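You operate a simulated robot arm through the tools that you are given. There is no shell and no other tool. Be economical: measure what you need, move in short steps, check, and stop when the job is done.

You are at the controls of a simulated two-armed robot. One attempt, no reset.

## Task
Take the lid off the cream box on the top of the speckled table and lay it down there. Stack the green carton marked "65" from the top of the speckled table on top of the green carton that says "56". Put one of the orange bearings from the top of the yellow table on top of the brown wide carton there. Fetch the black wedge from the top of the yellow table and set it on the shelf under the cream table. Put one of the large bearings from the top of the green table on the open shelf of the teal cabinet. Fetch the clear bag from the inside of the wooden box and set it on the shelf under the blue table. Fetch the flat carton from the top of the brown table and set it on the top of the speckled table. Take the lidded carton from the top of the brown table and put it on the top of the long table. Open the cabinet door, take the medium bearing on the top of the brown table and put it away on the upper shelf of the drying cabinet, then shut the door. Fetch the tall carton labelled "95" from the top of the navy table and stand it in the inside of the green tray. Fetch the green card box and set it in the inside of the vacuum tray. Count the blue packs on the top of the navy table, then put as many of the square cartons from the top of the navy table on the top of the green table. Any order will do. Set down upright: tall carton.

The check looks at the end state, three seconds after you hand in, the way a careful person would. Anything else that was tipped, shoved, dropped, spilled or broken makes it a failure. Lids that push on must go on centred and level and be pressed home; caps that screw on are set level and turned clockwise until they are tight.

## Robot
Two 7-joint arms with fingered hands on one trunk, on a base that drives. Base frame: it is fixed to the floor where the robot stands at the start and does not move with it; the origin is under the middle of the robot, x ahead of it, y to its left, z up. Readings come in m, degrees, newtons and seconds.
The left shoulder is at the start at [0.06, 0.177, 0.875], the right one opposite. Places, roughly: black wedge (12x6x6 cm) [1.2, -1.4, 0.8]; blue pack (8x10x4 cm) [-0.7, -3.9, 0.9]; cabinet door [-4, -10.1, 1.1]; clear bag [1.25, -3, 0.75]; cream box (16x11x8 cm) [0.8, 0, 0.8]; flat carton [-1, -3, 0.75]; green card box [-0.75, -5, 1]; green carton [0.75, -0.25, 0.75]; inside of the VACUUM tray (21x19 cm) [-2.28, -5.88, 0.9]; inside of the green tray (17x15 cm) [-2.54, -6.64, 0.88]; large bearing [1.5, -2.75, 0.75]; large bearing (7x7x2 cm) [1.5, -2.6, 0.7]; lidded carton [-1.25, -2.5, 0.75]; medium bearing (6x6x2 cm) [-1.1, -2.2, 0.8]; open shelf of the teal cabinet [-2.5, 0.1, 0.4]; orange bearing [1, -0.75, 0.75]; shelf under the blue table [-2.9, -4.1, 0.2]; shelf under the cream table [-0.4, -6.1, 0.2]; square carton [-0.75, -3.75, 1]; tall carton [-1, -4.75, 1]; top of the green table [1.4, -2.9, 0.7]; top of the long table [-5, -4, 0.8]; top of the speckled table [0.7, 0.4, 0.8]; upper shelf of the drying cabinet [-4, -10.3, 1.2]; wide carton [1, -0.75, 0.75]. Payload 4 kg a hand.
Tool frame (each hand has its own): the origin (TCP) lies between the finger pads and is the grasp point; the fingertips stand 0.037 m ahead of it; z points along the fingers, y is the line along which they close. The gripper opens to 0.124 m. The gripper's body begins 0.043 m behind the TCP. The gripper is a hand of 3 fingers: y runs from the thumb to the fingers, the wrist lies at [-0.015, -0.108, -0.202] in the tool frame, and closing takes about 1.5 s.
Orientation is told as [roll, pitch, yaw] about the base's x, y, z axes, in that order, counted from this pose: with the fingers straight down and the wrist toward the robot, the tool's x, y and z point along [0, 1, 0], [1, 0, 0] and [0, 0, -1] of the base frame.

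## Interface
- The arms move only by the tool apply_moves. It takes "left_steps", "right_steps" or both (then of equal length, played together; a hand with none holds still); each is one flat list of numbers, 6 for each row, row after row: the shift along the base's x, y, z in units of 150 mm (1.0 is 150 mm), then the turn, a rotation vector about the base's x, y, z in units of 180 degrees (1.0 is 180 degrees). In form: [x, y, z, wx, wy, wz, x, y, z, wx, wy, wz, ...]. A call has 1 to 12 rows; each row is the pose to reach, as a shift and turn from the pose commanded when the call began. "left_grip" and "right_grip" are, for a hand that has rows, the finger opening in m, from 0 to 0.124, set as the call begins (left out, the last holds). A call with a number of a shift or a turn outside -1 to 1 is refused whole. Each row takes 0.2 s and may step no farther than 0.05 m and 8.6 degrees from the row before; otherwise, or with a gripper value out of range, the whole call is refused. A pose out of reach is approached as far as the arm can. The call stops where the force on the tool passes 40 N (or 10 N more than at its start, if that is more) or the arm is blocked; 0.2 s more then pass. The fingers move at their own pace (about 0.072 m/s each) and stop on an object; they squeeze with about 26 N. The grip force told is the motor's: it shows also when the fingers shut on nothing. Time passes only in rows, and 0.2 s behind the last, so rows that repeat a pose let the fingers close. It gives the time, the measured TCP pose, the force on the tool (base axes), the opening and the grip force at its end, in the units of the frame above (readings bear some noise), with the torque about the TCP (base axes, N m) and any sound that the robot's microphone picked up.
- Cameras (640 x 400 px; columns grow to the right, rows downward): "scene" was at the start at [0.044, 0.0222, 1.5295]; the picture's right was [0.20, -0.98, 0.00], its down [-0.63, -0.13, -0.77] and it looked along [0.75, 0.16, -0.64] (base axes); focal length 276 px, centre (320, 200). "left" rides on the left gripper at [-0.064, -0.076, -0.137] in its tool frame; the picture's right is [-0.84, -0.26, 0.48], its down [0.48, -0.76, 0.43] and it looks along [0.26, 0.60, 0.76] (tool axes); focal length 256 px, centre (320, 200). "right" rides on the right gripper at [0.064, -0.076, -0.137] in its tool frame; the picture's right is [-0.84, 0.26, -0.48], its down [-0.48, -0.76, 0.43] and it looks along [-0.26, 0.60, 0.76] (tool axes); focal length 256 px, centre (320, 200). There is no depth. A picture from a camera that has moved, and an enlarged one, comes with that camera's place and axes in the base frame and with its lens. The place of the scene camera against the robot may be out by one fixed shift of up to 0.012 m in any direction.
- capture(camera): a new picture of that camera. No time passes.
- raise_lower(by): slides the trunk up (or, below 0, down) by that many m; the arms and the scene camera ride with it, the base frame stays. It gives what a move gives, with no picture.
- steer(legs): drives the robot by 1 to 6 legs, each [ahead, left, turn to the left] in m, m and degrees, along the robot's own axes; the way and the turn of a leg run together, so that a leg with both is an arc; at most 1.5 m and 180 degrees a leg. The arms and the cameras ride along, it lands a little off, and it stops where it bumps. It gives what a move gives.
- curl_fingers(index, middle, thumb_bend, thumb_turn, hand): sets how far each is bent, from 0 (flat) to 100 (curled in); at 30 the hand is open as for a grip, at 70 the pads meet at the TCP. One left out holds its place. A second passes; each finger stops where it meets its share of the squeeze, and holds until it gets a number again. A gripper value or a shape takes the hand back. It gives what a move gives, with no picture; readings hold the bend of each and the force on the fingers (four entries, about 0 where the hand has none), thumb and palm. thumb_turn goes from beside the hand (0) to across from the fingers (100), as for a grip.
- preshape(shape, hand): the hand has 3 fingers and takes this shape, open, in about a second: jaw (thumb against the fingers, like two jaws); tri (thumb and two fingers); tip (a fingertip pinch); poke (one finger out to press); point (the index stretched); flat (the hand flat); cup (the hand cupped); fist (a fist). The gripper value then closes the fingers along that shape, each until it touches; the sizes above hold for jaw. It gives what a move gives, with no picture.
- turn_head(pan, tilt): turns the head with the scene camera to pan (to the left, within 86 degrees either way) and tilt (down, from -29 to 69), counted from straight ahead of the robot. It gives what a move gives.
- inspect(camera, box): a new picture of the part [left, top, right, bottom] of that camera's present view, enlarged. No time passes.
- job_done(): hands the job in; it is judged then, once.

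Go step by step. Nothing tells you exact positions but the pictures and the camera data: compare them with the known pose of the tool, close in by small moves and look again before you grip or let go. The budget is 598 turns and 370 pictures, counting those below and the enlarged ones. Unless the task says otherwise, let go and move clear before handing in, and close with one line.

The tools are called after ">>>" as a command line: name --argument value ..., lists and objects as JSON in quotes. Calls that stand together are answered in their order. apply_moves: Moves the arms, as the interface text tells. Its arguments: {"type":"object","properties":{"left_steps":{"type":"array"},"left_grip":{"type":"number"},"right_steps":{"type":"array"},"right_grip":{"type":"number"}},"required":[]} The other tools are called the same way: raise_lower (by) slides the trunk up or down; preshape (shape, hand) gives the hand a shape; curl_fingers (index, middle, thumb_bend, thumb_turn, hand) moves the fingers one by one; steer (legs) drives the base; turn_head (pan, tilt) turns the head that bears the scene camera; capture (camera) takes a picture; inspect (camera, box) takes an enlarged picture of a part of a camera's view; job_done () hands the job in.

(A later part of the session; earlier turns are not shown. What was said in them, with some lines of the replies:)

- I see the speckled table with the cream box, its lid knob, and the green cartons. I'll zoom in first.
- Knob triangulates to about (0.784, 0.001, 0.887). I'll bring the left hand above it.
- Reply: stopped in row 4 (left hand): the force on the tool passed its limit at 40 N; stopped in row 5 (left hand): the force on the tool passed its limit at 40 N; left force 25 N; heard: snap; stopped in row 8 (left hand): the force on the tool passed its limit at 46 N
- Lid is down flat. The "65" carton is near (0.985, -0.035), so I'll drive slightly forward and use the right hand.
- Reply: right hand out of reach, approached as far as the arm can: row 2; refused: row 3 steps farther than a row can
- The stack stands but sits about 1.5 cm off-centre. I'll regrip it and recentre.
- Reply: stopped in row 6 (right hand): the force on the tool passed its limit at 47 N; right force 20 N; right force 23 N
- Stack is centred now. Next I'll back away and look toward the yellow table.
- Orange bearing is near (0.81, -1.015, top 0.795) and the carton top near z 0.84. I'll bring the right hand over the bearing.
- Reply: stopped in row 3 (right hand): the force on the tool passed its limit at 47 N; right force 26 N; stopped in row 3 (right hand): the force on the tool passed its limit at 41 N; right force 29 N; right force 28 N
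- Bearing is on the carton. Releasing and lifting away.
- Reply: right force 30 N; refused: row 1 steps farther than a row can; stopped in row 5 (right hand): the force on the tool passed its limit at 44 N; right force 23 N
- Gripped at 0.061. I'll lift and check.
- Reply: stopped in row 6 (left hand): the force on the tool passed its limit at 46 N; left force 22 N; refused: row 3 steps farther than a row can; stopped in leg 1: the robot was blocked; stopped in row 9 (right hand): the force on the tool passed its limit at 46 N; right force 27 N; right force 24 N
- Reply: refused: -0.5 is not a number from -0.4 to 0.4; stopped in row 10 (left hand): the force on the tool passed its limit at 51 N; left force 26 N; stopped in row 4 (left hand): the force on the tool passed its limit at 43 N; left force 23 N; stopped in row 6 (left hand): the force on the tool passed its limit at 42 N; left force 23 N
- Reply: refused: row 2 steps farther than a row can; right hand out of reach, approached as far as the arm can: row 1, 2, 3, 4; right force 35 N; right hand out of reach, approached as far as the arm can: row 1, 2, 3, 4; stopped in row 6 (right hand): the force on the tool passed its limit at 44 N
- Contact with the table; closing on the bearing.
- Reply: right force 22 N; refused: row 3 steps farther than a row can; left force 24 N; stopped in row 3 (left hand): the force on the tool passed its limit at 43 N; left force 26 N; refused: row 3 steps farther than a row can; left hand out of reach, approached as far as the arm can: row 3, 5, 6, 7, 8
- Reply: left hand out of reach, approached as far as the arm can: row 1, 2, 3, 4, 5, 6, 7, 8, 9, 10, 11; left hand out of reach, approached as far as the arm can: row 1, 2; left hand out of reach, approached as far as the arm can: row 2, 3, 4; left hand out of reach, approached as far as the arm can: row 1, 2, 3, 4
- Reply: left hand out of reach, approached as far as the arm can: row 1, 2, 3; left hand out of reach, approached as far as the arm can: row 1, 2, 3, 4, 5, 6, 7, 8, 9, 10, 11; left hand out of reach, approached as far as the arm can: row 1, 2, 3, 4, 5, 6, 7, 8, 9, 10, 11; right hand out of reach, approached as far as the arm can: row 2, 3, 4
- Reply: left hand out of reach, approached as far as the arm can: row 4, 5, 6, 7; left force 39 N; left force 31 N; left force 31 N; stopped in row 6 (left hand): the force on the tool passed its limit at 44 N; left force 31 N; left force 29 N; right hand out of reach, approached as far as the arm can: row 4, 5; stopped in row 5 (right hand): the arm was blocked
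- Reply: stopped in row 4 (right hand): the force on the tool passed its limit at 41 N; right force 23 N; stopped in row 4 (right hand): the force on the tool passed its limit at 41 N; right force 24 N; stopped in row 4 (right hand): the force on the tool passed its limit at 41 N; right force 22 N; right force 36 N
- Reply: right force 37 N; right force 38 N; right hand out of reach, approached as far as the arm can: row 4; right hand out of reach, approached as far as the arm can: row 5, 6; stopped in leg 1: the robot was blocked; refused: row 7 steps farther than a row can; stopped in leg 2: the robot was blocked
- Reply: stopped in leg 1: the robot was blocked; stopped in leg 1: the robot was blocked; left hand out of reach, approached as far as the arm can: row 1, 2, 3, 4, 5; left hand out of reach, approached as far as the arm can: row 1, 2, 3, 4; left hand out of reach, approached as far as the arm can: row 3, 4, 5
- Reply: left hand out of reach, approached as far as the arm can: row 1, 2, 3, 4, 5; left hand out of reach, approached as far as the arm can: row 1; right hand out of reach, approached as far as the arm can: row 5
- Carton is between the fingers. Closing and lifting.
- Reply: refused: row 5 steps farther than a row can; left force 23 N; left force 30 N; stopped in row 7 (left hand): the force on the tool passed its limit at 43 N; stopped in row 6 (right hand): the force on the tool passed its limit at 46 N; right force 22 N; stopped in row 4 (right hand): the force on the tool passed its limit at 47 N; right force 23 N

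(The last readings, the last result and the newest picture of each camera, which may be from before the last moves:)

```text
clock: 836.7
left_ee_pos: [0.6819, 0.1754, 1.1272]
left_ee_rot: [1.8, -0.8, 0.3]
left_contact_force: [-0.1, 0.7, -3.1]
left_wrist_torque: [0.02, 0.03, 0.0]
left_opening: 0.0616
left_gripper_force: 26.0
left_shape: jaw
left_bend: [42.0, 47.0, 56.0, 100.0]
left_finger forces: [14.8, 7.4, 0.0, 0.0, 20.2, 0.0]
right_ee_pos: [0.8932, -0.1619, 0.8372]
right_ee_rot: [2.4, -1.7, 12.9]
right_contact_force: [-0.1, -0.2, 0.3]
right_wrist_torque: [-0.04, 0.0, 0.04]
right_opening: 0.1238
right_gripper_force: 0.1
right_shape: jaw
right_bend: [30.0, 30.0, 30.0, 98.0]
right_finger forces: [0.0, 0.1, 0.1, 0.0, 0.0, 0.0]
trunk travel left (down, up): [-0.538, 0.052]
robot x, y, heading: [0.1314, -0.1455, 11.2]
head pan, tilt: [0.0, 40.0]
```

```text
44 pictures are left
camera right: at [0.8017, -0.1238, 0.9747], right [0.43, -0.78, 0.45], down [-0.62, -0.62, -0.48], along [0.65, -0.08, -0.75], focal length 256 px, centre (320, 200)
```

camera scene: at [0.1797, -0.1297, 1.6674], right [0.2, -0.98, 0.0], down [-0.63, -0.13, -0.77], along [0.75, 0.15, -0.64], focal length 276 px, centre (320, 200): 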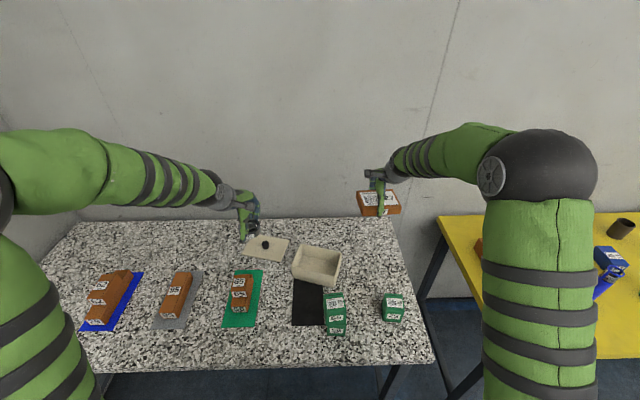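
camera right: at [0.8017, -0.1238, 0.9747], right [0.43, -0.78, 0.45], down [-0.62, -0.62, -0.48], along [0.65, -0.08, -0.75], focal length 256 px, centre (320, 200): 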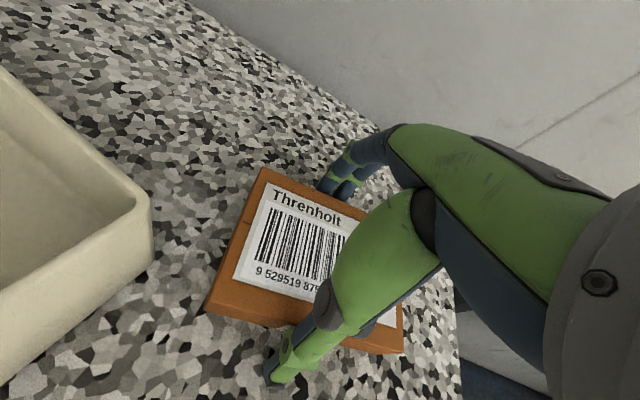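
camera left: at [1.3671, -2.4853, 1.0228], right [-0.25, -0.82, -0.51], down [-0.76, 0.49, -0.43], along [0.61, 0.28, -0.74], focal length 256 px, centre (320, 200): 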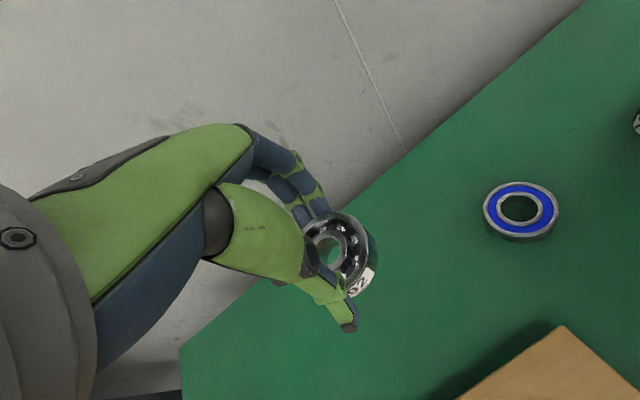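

>>> apply_moves --right_steps '[0, 0, 0.2, 0, 0, 0, 0, 0, 0.5, 0, 0, 0, 0, 0, 0.8, 0, 0, 0, 0, 0, 1, 0, 0, 0]'

>>> apply_moves --right_steps '[-0.2, 0, 0.25, 0, 0, 0, -0.4, 0, 0.5, 0, 0, 0, -0.6, 0, 0.75, 0, 0, 0, -0.85, 0, 0.9, 0, 0, 0]'

>>> capture --camera "scene"

```text
clock: 837.7
left_ee_pos: [0.6819, 0.1747, 1.1281]
left_ee_rot: [1.8, -0.7, 0.3]
left_contact_force: [0.2, 0.9, -2.8]
left_wrist_torque: [0.0, 0.03, 0.03]
left_opening: 0.0614
left_gripper_force: 26.2
left_shape: jaw
left_bend: [42.0, 47.0, 56.0, 100.0]
left_finger forces: [14.7, 7.4, 0.0, 0.0, 20.2, 0.1]
right_ee_pos: [0.8914, -0.1624, 0.9867]
right_ee_rot: [2.4, -1.7, 13.0]
right_contact_force: [0.6, 0.9, -1.2]
right_wrist_torque: [0.01, 0.01, -0.02]
right_opening: 0.1237
right_gripper_force: 0.2
right_shape: jaw
right_bend: [30.0, 30.0, 30.0, 98.0]
right_finger forces: [0.1, 0.1, 0.1, 0.1, 0.1, 0.0]
trunk travel left (down, up): [-0.538, 0.052]
robot x, y, heading: [0.1359, -0.148, 11.7]
head pan, tilt: [0.0, 40.0]
```

```text
clock: 838.7
left_ee_pos: [0.6808, 0.1755, 1.1278]
left_ee_rot: [1.7, -1.0, 0.3]
left_contact_force: [-0.7, -0.5, -2.8]
left_wrist_torque: [0.07, 0.0, -0.05]
left_opening: 0.0616
left_gripper_force: 26.1
left_shape: jaw
left_bend: [42.0, 47.0, 56.0, 100.0]
left_finger forces: [14.8, 7.4, 0.1, 0.0, 20.2, 0.0]
right_ee_pos: [0.765, -0.1637, 1.1221]
right_ee_rot: [2.4, -1.7, 12.9]
right_contact_force: [0.2, 0.4, 0.0]
right_wrist_torque: [-0.01, 0.0, -0.02]
right_opening: 0.1235
right_gripper_force: 0.0
right_shape: jaw
right_bend: [30.0, 30.0, 30.0, 98.0]
right_finger forces: [0.1, 0.1, 0.0, 0.0, 0.0, 0.1]
trunk travel left (down, up): [-0.538, 0.052]
robot x, y, heading: [0.1335, -0.1439, 11.4]
head pan, tilt: [0.0, 40.0]
```

```text
43 pictures are left
camera scene: at [0.177, -0.1298, 1.6675], right [0.2, -0.98, 0.0], down [-0.63, -0.13, -0.77], along [0.75, 0.15, -0.64], focal length 276 px, centre (320, 200)
```

scene: 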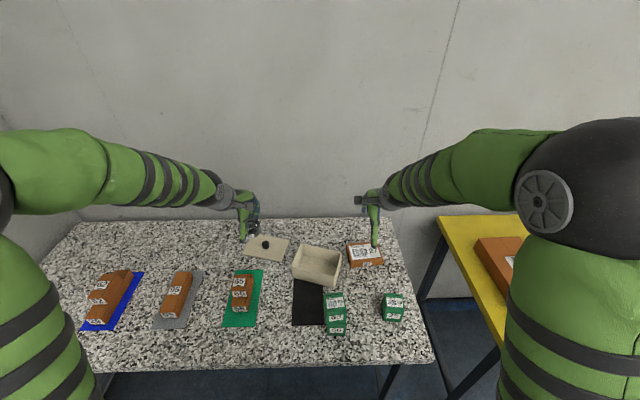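

>>> steer --legs '[[-0.55, -0.05, 0], [0, 0, -90], [0, 0, -90], [1.0, 0, 0], [0.9, 0, 0], [0, 0, -90]]'

>>> turn_head --pan 0 --tilt 45

>>> capture --camera "scene"

```text
clock: 862.4
left_ee_pos: [-2.589, -0.1332, 1.1273]
left_ee_rot: [1.8, -0.8, 91.3]
left_contact_force: [-0.4, 0.2, -2.3]
left_wrist_torque: [-0.01, 0.04, -0.02]
left_opening: 0.0604
left_gripper_force: 25.8
left_shape: jaw
left_bend: [42.0, 47.0, 56.0, 100.0]
left_finger forces: [13.8, 7.6, 0.0, 0.0, 19.3, 0.1]
right_ee_pos: [-2.2533, -0.043, 1.1218]
right_ee_rot: [2.4, -1.8, 103.9]
right_contact_force: [0.2, -0.8, -0.6]
right_wrist_torque: [-0.01, -0.02, -0.01]
right_opening: 0.124
right_gripper_force: 0.1
right_shape: jaw
right_bend: [30.0, 30.0, 30.0, 98.0]
right_finger forces: [0.1, 0.0, 0.0, 0.1, 0.0, 0.0]
trunk travel left (down, up): [-0.538, 0.052]
robot x, y, heading: [-2.261, -0.6752, 102.7]
head pan, tilt: [0.0, 40.0]
```

```text
clock: 863.1
left_ee_pos: [-2.5906, -0.1337, 1.1269]
left_ee_rot: [1.8, -0.8, 91.2]
left_contact_force: [0.0, 0.4, -2.7]
left_wrist_torque: [0.0, 0.02, -0.04]
left_opening: 0.0604
left_gripper_force: 25.9
left_shape: jaw
left_bend: [42.0, 47.0, 56.0, 100.0]
left_finger forces: [13.9, 7.5, 0.0, 0.1, 19.3, 0.0]
right_ee_pos: [-2.2531, -0.0426, 1.1213]
right_ee_rot: [2.4, -1.8, 103.8]
right_contact_force: [0.6, -0.5, 1.6]
right_wrist_torque: [-0.02, 0.02, 0.0]
right_opening: 0.1237
right_gripper_force: 0.0
right_shape: jaw
right_bend: [30.0, 30.0, 30.0, 98.0]
right_finger forces: [0.0, 0.1, 0.0, 0.0, 0.0, 0.0]
trunk travel left (down, up): [-0.538, 0.052]
robot x, y, heading: [-2.2635, -0.675, 102.5]
head pan, tilt: [0.0, 45.0]
```

```text
42 pictures are left
camera scene: at [-2.2818, -0.6212, 1.6602], right [0.98, 0.22, 0.0], down [0.15, -0.69, -0.71], along [-0.15, 0.69, -0.71], focal length 276 px, centre (320, 200)
```

scene: 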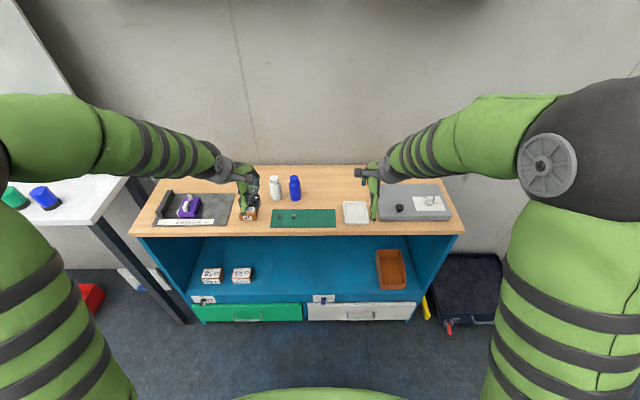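

>>> steer --legs '[[-0.3, -0.15, 0]]'

>>> apply_moves --right_steps '[0.1, -0.2, 0, 0, 0, 0, 0.2, -0.4, 0, 0, 0, 0, 0.3, -0.6, 0, 0, 0, 0, 0.5, -0.85, 0, 0, 0, 0, 0.7, -1, 0, 0, 0, 0]' --left_steps '[0, 0, -0.2, 0, 0, 0, 0, 0, -0.4, 0, 0, 0, 0, 0, -0.6, 0, 0, 0, 0, 0, -0.8, 0, 0, 0, 0, 0, -1, 0, 0, 0]'

>>> raise_lower --by -0.4

>>> capture --camera "scene"

```text
clock: 865.2
left_ee_pos: [-2.3818, -0.3907, 1.1282]
left_ee_rot: [1.8, -0.8, 91.4]
left_contact_force: [1.0, 0.1, -2.0]
left_wrist_torque: [0.0, -0.01, 0.02]
left_opening: 0.0605
left_gripper_force: 26.0
left_shape: jaw
left_bend: [42.0, 47.0, 56.0, 100.0]
left_finger forces: [13.8, 7.6, 0.1, 0.0, 19.3, 0.1]
right_ee_pos: [-2.0454, -0.2991, 1.1209]
right_ee_rot: [2.5, -1.6, 104.0]
right_contact_force: [-0.8, -0.1, -1.0]
right_wrist_torque: [0.04, -0.01, -0.04]
right_opening: 0.1236
right_gripper_force: 0.0
right_shape: jaw
right_bend: [30.0, 30.0, 30.0, 98.0]
right_finger forces: [0.0, 0.1, 0.1, 0.0, 0.0, 0.1]
trunk travel left (down, up): [-0.538, 0.052]
robot x, y, heading: [-2.0496, -0.9304, 102.3]
head pan, tilt: [0.0, 45.0]
```

```text
clock: 866.5
left_ee_pos: [-2.3814, -0.3911, 0.9778]
left_ee_rot: [1.8, -0.8, 91.4]
left_contact_force: [0.6, 0.2, -2.2]
left_wrist_torque: [-0.05, 0.0, 0.03]
left_opening: 0.0602
left_gripper_force: 26.0
left_shape: jaw
left_bend: [42.0, 47.0, 56.0, 100.0]
left_finger forces: [13.7, 7.6, 0.0, 0.0, 19.3, 0.0]
right_ee_pos: [-1.9431, -0.4496, 1.12]
right_ee_rot: [2.5, -1.7, 104.0]
right_contact_force: [0.1, -0.3, -0.7]
right_wrist_torque: [-0.02, 0.02, -0.02]
right_opening: 0.1237
right_gripper_force: 0.0
right_shape: jaw
right_bend: [30.0, 30.0, 30.0, 98.0]
right_finger forces: [0.0, 0.1, 0.0, 0.0, 0.1, 0.0]
trunk travel left (down, up): [-0.538, 0.052]
robot x, y, heading: [-2.0477, -0.9329, 102.5]
head pan, tilt: [0.0, 45.0]
```

```text
clock: 870.3
left_ee_pos: [-2.3814, -0.3915, 0.5773]
left_ee_rot: [1.8, -1.0, 91.5]
left_contact_force: [0.7, 0.7, -2.5]
left_wrist_torque: [-0.02, -0.02, -0.01]
left_opening: 0.0607
left_gripper_force: 26.2
left_shape: jaw
left_bend: [42.0, 47.0, 56.0, 100.0]
left_finger forces: [13.6, 7.5, 0.0, 0.0, 19.2, 0.0]
right_ee_pos: [-1.9425, -0.4507, 0.7191]
right_ee_rot: [2.5, -1.7, 104.1]
right_contact_force: [1.2, -0.2, -0.4]
right_wrist_torque: [-0.02, 0.01, -0.01]
right_opening: 0.1238
right_gripper_force: 0.1
right_shape: jaw
right_bend: [30.0, 30.0, 30.0, 98.0]
right_finger forces: [0.0, 0.0, 0.1, 0.0, 0.0, 0.0]
trunk travel left (down, up): [-0.138, 0.452]
robot x, y, heading: [-2.0488, -0.9332, 102.7]
head pan, tilt: [0.0, 45.0]
```

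```text
41 pictures are left
camera scene: at [-2.0714, -0.8772, 1.2603], right [0.98, 0.22, 0.0], down [0.16, -0.69, -0.71], along [-0.16, 0.69, -0.71], focal length 276 px, centre (320, 200)
```

scene: 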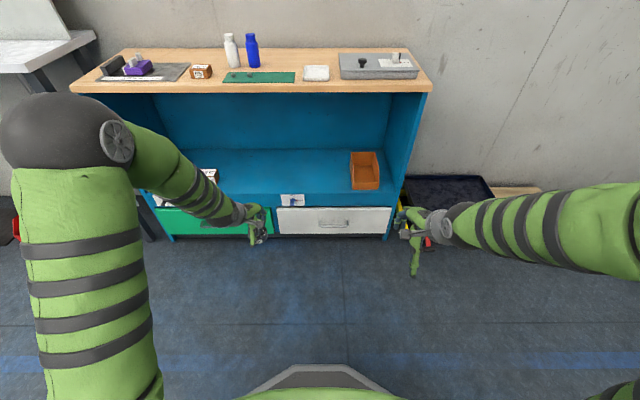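

>>> apply_moves --left_steps '[0, 0, 0, 0.034, 0.0075, 0, 0, 0, 0, 0.068, 0.015, 0, 0, 0, 0.02, 0.102, 0.0225, 0, 0, 0, 0.04, 0.1355, 0.03, 0]'

>>> steer --legs '[[0.33, 0, 0]]'

>>> capture --camera "scene"

>>> capture --camera "left"

```text
clock: 871.3
left_ee_pos: [-2.3807, -0.3918, 0.5834]
left_ee_rot: [6.9, -25.4, 90.3]
left_contact_force: [1.1, -0.6, -2.8]
left_wrist_torque: [-0.08, 0.01, 0.0]
left_opening: 0.0604
left_gripper_force: 26.3
left_shape: jaw
left_bend: [42.0, 47.0, 56.0, 100.0]
left_finger forces: [13.2, 7.2, 0.1, 0.0, 19.3, 0.0]
right_ee_pos: [-1.9423, -0.4485, 0.7197]
right_ee_rot: [2.3, -1.8, 104.0]
right_contact_force: [-1.1, 0.3, 0.1]
right_wrist_torque: [0.0, -0.03, 0.01]
right_opening: 0.1236
right_gripper_force: 0.0
right_shape: jaw
right_bend: [30.0, 30.0, 30.0, 98.0]
right_finger forces: [0.0, 0.0, 0.0, 0.1, 0.0, 0.0]
trunk travel left (down, up): [-0.138, 0.452]
robot x, y, heading: [-2.0528, -0.9346, 102.7]
head pan, tilt: [0.0, 45.0]
```

```text
clock: 873.5
left_ee_pos: [-2.4561, -0.0648, 0.584]
left_ee_rot: [6.9, -25.2, 90.2]
left_contact_force: [-1.1, 0.8, -2.6]
left_wrist_torque: [-0.07, -0.01, -0.02]
left_opening: 0.0604
left_gripper_force: 25.8
left_shape: jaw
left_bend: [42.0, 47.0, 56.0, 100.0]
left_finger forces: [13.1, 7.1, 0.1, 0.0, 19.4, 0.1]
right_ee_pos: [-2.017, -0.1232, 0.7197]
right_ee_rot: [2.5, -1.7, 104.0]
right_contact_force: [0.7, -0.6, -0.7]
right_wrist_torque: [-0.02, 0.01, -0.03]
right_opening: 0.1233
right_gripper_force: 0.0
right_shape: jaw
right_bend: [30.0, 30.0, 30.0, 98.0]
right_finger forces: [0.1, 0.1, 0.1, 0.0, 0.1, 0.0]
trunk travel left (down, up): [-0.138, 0.452]
robot x, y, heading: [-2.121, -0.6062, 102.5]
head pan, tilt: [0.0, 45.0]
```

```text
40 pictures are left
camera scene: at [-2.1449, -0.5505, 1.2602], right [0.98, 0.22, 0.0], down [0.16, -0.69, -0.71], along [-0.16, 0.69, -0.71], focal length 276 px, centre (320, 200)
```

scene: 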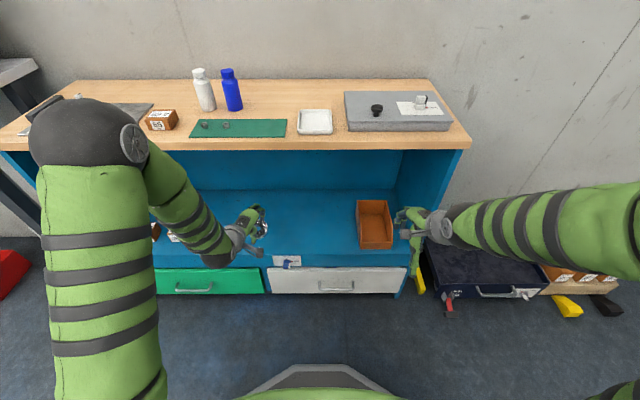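

```text
39 pictures are left
camera left: at [-2.3747, -0.188, 0.6685], right [0.77, 0.02, -0.63], down [-0.53, -0.53, -0.66], along [-0.35, 0.85, -0.4], focal length 256 px, centre (320, 200)
```

left: 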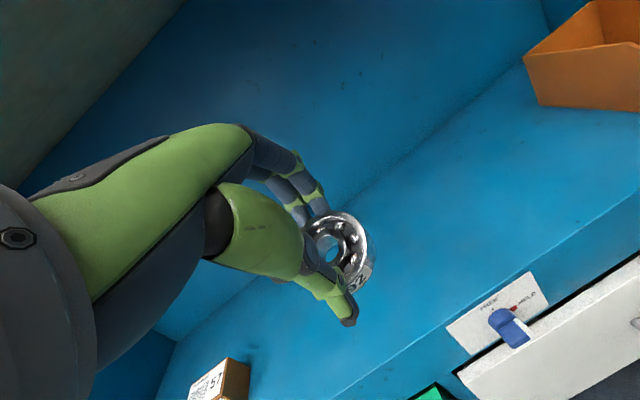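

>>> apply_moves --left_steps '[-0.02, 0.2, 0, 0, 0, 0, -0.05, 0.4, 0, 0, 0, 0, -0.08, 0.6, 0, 0, 0, 0, -0.1, 0.75, 0, 0, 0, 0, -0.1, 0.75, -0.12, 0, 0, 0, -0.1, 0.75, -0.2, 0, 0, 0, -0.1, 0.75, -0.26, 0, 0, 0, -0.1, 0.75, -0.32, 0, 0, 0]'

>>> capture --camera "left"

```text
clock: 875.3
left_ee_pos: [-2.47, 0.0462, 0.5352]
left_ee_rot: [7.0, -25.2, 90.3]
left_contact_force: [0.4, 0.0, -2.4]
left_wrist_torque: [-0.08, 0.05, 0.02]
left_opening: 0.0603
left_gripper_force: 26.4
left_shape: jaw
left_bend: [42.0, 47.0, 56.0, 100.0]
left_finger forces: [13.1, 7.2, 0.0, 0.0, 19.3, 0.0]
right_ee_pos: [-2.016, -0.123, 0.7207]
right_ee_rot: [2.4, -1.7, 104.0]
right_contact_force: [0.5, 0.0, 0.1]
right_wrist_torque: [0.02, -0.05, -0.05]
right_opening: 0.1237
right_gripper_force: 0.0
right_shape: jaw
right_bend: [30.0, 30.0, 30.0, 98.0]
right_finger forces: [0.0, 0.1, 0.0, 0.2, 0.1, 0.0]
trunk travel left (down, up): [-0.138, 0.452]
robot x, y, heading: [-2.1245, -0.6083, 102.8]
head pan, tilt: [0.0, 45.0]
```

```text
38 pictures are left
camera left: at [-2.3891, -0.0757, 0.6205], right [0.77, 0.02, -0.63], down [-0.53, -0.53, -0.66], along [-0.35, 0.85, -0.4], focal length 256 px, centre (320, 200)
```

left: 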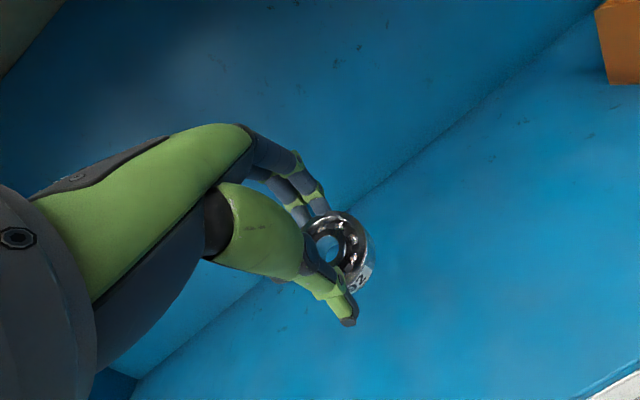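

>>> apply_moves --left_steps '[0, 0, -0.05, 0, 0, 0, 0, 0, -0.1, 0, 0, 0, 0, 0, -0.15, 0, 0, 0, 0, 0, -0.2, 0, 0, 0, 0, 0, -0.25, 0, 0, 0, 0, 0, -0.3, 0, 0, 0, 0, 0, -0.35, 0, 0, 0, 0, 0, -0.4, 0, 0, 0, 0, 0, -0.45, 0, 0, 0, 0, 0, -0.5, 0, 0, 0, 0, 0, -0.55, 0, 0, 0, 0, 0, -0.6, 0, 0, 0]'

>>> capture --camera "left"

```text
clock: 877.9
left_ee_pos: [-2.4709, 0.0477, 0.4453]
left_ee_rot: [6.8, -25.4, 90.3]
left_contact_force: [-0.3, 0.4, -2.5]
left_wrist_torque: [-0.09, 0.0, 0.01]
left_opening: 0.0604
left_gripper_force: 26.0
left_shape: jaw
left_bend: [42.0, 47.0, 56.0, 100.0]
left_finger forces: [12.9, 7.1, 0.0, 0.0, 19.2, 0.0]
right_ee_pos: [-2.0158, -0.1235, 0.7203]
right_ee_rot: [2.4, -1.6, 104.0]
right_contact_force: [0.5, -1.1, -0.1]
right_wrist_torque: [0.01, 0.0, -0.01]
right_opening: 0.1237
right_gripper_force: 0.1
right_shape: jaw
right_bend: [30.0, 30.0, 30.0, 98.0]
right_finger forces: [0.0, 0.1, 0.0, 0.0, 0.0, 0.0]
trunk travel left (down, up): [-0.138, 0.452]
robot x, y, heading: [-2.1272, -0.6062, 102.6]
head pan, tilt: [0.0, 45.0]
```

```text
37 pictures are left
camera left: at [-2.3897, -0.0748, 0.5305], right [0.77, 0.02, -0.63], down [-0.53, -0.53, -0.66], along [-0.35, 0.85, -0.4], focal length 256 px, centre (320, 200)
```

left: 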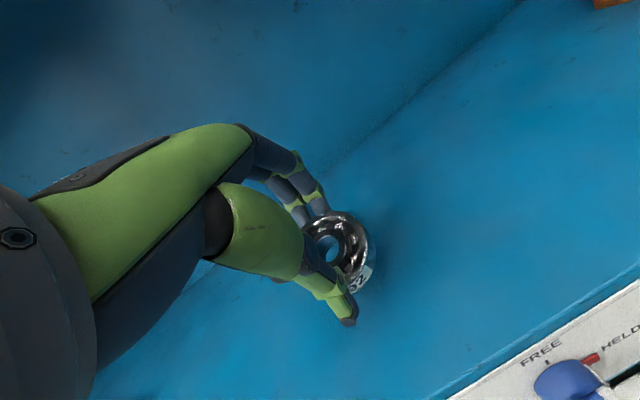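

>>> apply_moves --left_steps '[0, 0, 0.02, -0.034, -0.0075, 0, 0, 0, 0.02, -0.068, -0.015, 0, 0, 0, 0.02, -0.102, -0.0225, 0, 0, 0, 0.02, -0.1355, -0.03, 0, 0, 0, -0.03, -0.1355, -0.03, 0, 0, 0, -0.08, -0.1355, -0.03, 0, 0, 0, -0.13, -0.1355, -0.03, 0, 0, 0, -0.18, -0.1355, -0.03, 0, 0, 0, -0.23, -0.1355, -0.03, 0, 0, 0, -0.28, -0.1355, -0.03, 0]'

>>> capture --camera "left"

```text
clock: 880.0
left_ee_pos: [-2.471, 0.0533, 0.4151]
left_ee_rot: [1.8, -1.8, 91.5]
left_contact_force: [0.9, -5.7, 21.1]
left_wrist_torque: [-0.54, -0.08, 0.02]
left_opening: 0.0606
left_gripper_force: 26.9
left_shape: jaw
left_bend: [43.0, 48.0, 55.0, 100.0]
left_finger forces: [13.0, 6.7, 0.1, 0.1, 32.2, 0.1]
right_ee_pos: [-2.0162, -0.1242, 0.721]
right_ee_rot: [2.5, -1.7, 103.9]
right_contact_force: [0.2, 0.2, -0.1]
right_wrist_torque: [0.01, -0.02, 0.01]
right_opening: 0.1236
right_gripper_force: 0.1
right_shape: jaw
right_bend: [30.0, 30.0, 30.0, 98.0]
right_finger forces: [0.0, 0.1, 0.0, 0.1, 0.0, 0.0]
trunk travel left (down, up): [-0.138, 0.452]
robot x, y, heading: [-2.1252, -0.6057, 102.7]
head pan, tilt: [0.0, 45.0]
stopped in row 10 (left hand): the force on the tool passed its limit at 46 N (the readings are from after the stop); the commanded pose is now the measured one
```

```text
36 pictures are left
camera left: at [-2.3997, -0.0257, 0.5493], right [0.83, -0.22, -0.52], down [-0.48, -0.76, -0.44], along [-0.29, 0.61, -0.73], focal length 256 px, centre (320, 200)
```

left: 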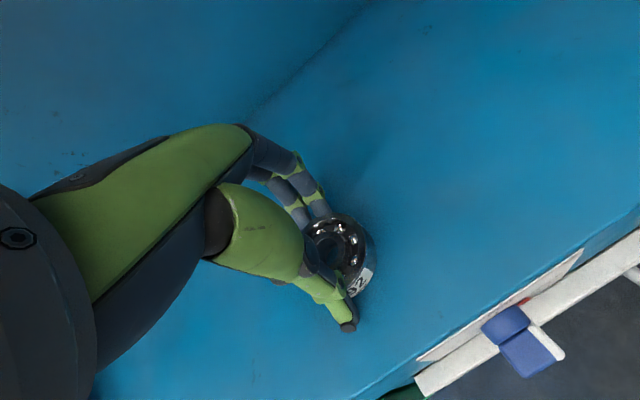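

Bearing is on the shelf. Releasing, raising and backing out.

>>> apply_moves --left_steps '[0, 0, 0.02, 0, 0, 0, 0, 0, 0.02, 0, 0, 0, 0, 0, 0.02, 0, 0, 0, 0, 0, 0.02, 0, 0, 0, 0, 0, 0.02, 0, 0, 0]' --left_grip 0.09

>>> apply_moves --left_steps '[0, 0, 0.15, 0, 0, 0, 0, 0, 0.35, 0, 0, 0, 0, 0, 0.6, 0, 0, 0, 0, 0, 0.8, 0, 0, 0]'

>>> steer --legs '[[-0.45, 0, 0]]'

>>> capture --camera "scene"

```text
clock: 881.2
left_ee_pos: [-2.4708, 0.053, 0.4155]
left_ee_rot: [1.8, -1.4, 91.4]
left_contact_force: [0.5, 0.1, -0.7]
left_wrist_torque: [0.02, 0.0, -0.02]
left_opening: 0.0899
left_gripper_force: 0.1
left_shape: jaw
left_bend: [34.0, 37.0, 49.0, 99.0]
left_finger forces: [0.0, 0.0, 0.0, 0.0, 0.0, 0.0]
right_ee_pos: [-2.0161, -0.1235, 0.7195]
right_ee_rot: [2.3, -1.7, 103.9]
right_contact_force: [0.6, -0.7, -0.4]
right_wrist_torque: [0.0, -0.02, -0.02]
right_opening: 0.1237
right_gripper_force: 0.1
right_shape: jaw
right_bend: [30.0, 30.0, 30.0, 98.0]
right_finger forces: [0.1, 0.1, 0.1, 0.1, 0.0, 0.1]
trunk travel left (down, up): [-0.138, 0.452]
robot x, y, heading: [-2.1275, -0.6042, 103.0]
head pan, tilt: [0.0, 45.0]
```

```text
clock: 882.2
left_ee_pos: [-2.4707, 0.0518, 0.5349]
left_ee_rot: [1.8, -1.5, 91.5]
left_contact_force: [0.2, 0.5, -0.3]
left_wrist_torque: [-0.01, 0.02, 0.03]
left_opening: 0.0901
left_gripper_force: 0.1
left_shape: jaw
left_bend: [34.0, 37.0, 49.0, 99.0]
left_finger forces: [0.1, 0.0, 0.1, 0.0, 0.0, 0.1]
right_ee_pos: [-2.017, -0.1226, 0.7203]
right_ee_rot: [2.5, -1.7, 103.9]
right_contact_force: [0.6, 0.1, 0.1]
right_wrist_torque: [0.01, 0.01, 0.01]
right_opening: 0.1236
right_gripper_force: 0.0
right_shape: jaw
right_bend: [30.0, 30.0, 30.0, 98.0]
right_finger forces: [0.0, 0.0, 0.1, 0.0, 0.0, 0.0]
trunk travel left (down, up): [-0.138, 0.452]
robot x, y, heading: [-2.1233, -0.609, 102.9]
head pan, tilt: [0.0, 45.0]
```

```text
clock: 885.0
left_ee_pos: [-2.3725, -0.3886, 0.533]
left_ee_rot: [1.8, -1.4, 91.4]
left_contact_force: [0.5, 0.8, -0.1]
left_wrist_torque: [-0.02, 0.0, -0.03]
left_opening: 0.0897
left_gripper_force: 0.1
left_shape: jaw
left_bend: [34.0, 37.0, 49.0, 99.0]
left_finger forces: [0.0, 0.0, 0.1, 0.0, 0.0, 0.0]
right_ee_pos: [-1.9178, -0.564, 0.7209]
right_ee_rot: [2.4, -1.7, 104.0]
right_contact_force: [0.1, -0.6, 0.2]
right_wrist_torque: [0.03, 0.01, 0.0]
right_opening: 0.1238
right_gripper_force: 0.1
right_shape: jaw
right_bend: [30.0, 30.0, 30.0, 98.0]
right_finger forces: [0.0, 0.1, 0.0, 0.0, 0.0, 0.0]
trunk travel left (down, up): [-0.138, 0.452]
robot x, y, heading: [-2.0273, -1.047, 102.5]
head pan, tilt: [0.0, 45.0]
```

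```text
35 pictures are left
camera scene: at [-2.0458, -0.9905, 1.2602], right [0.98, 0.22, 0.0], down [0.16, -0.69, -0.71], along [-0.16, 0.69, -0.71], focal length 276 px, centre (320, 200)
```

scene: 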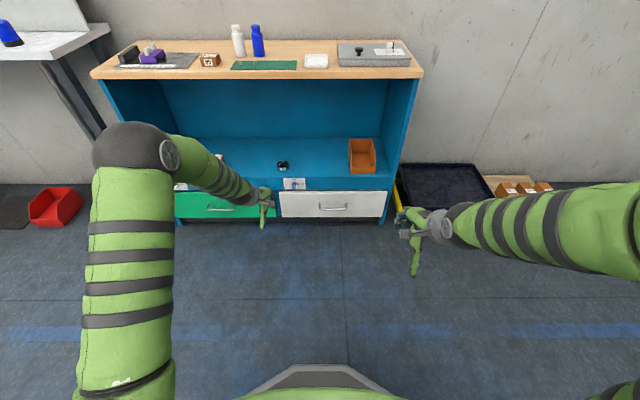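

>>> job_done

```text
The job is handed in.
```

I finished all twelve tasks and handed the job in; both hands are empty and clear. I counted 2 blue packs, so I moved 2 square cartons to the green table. The base was blocked four times: under the cream table, pressing the cabinet door shut, and twice driving away from the drying cabinet. I saw nothing displaced in later views, but I did not check every surface again.
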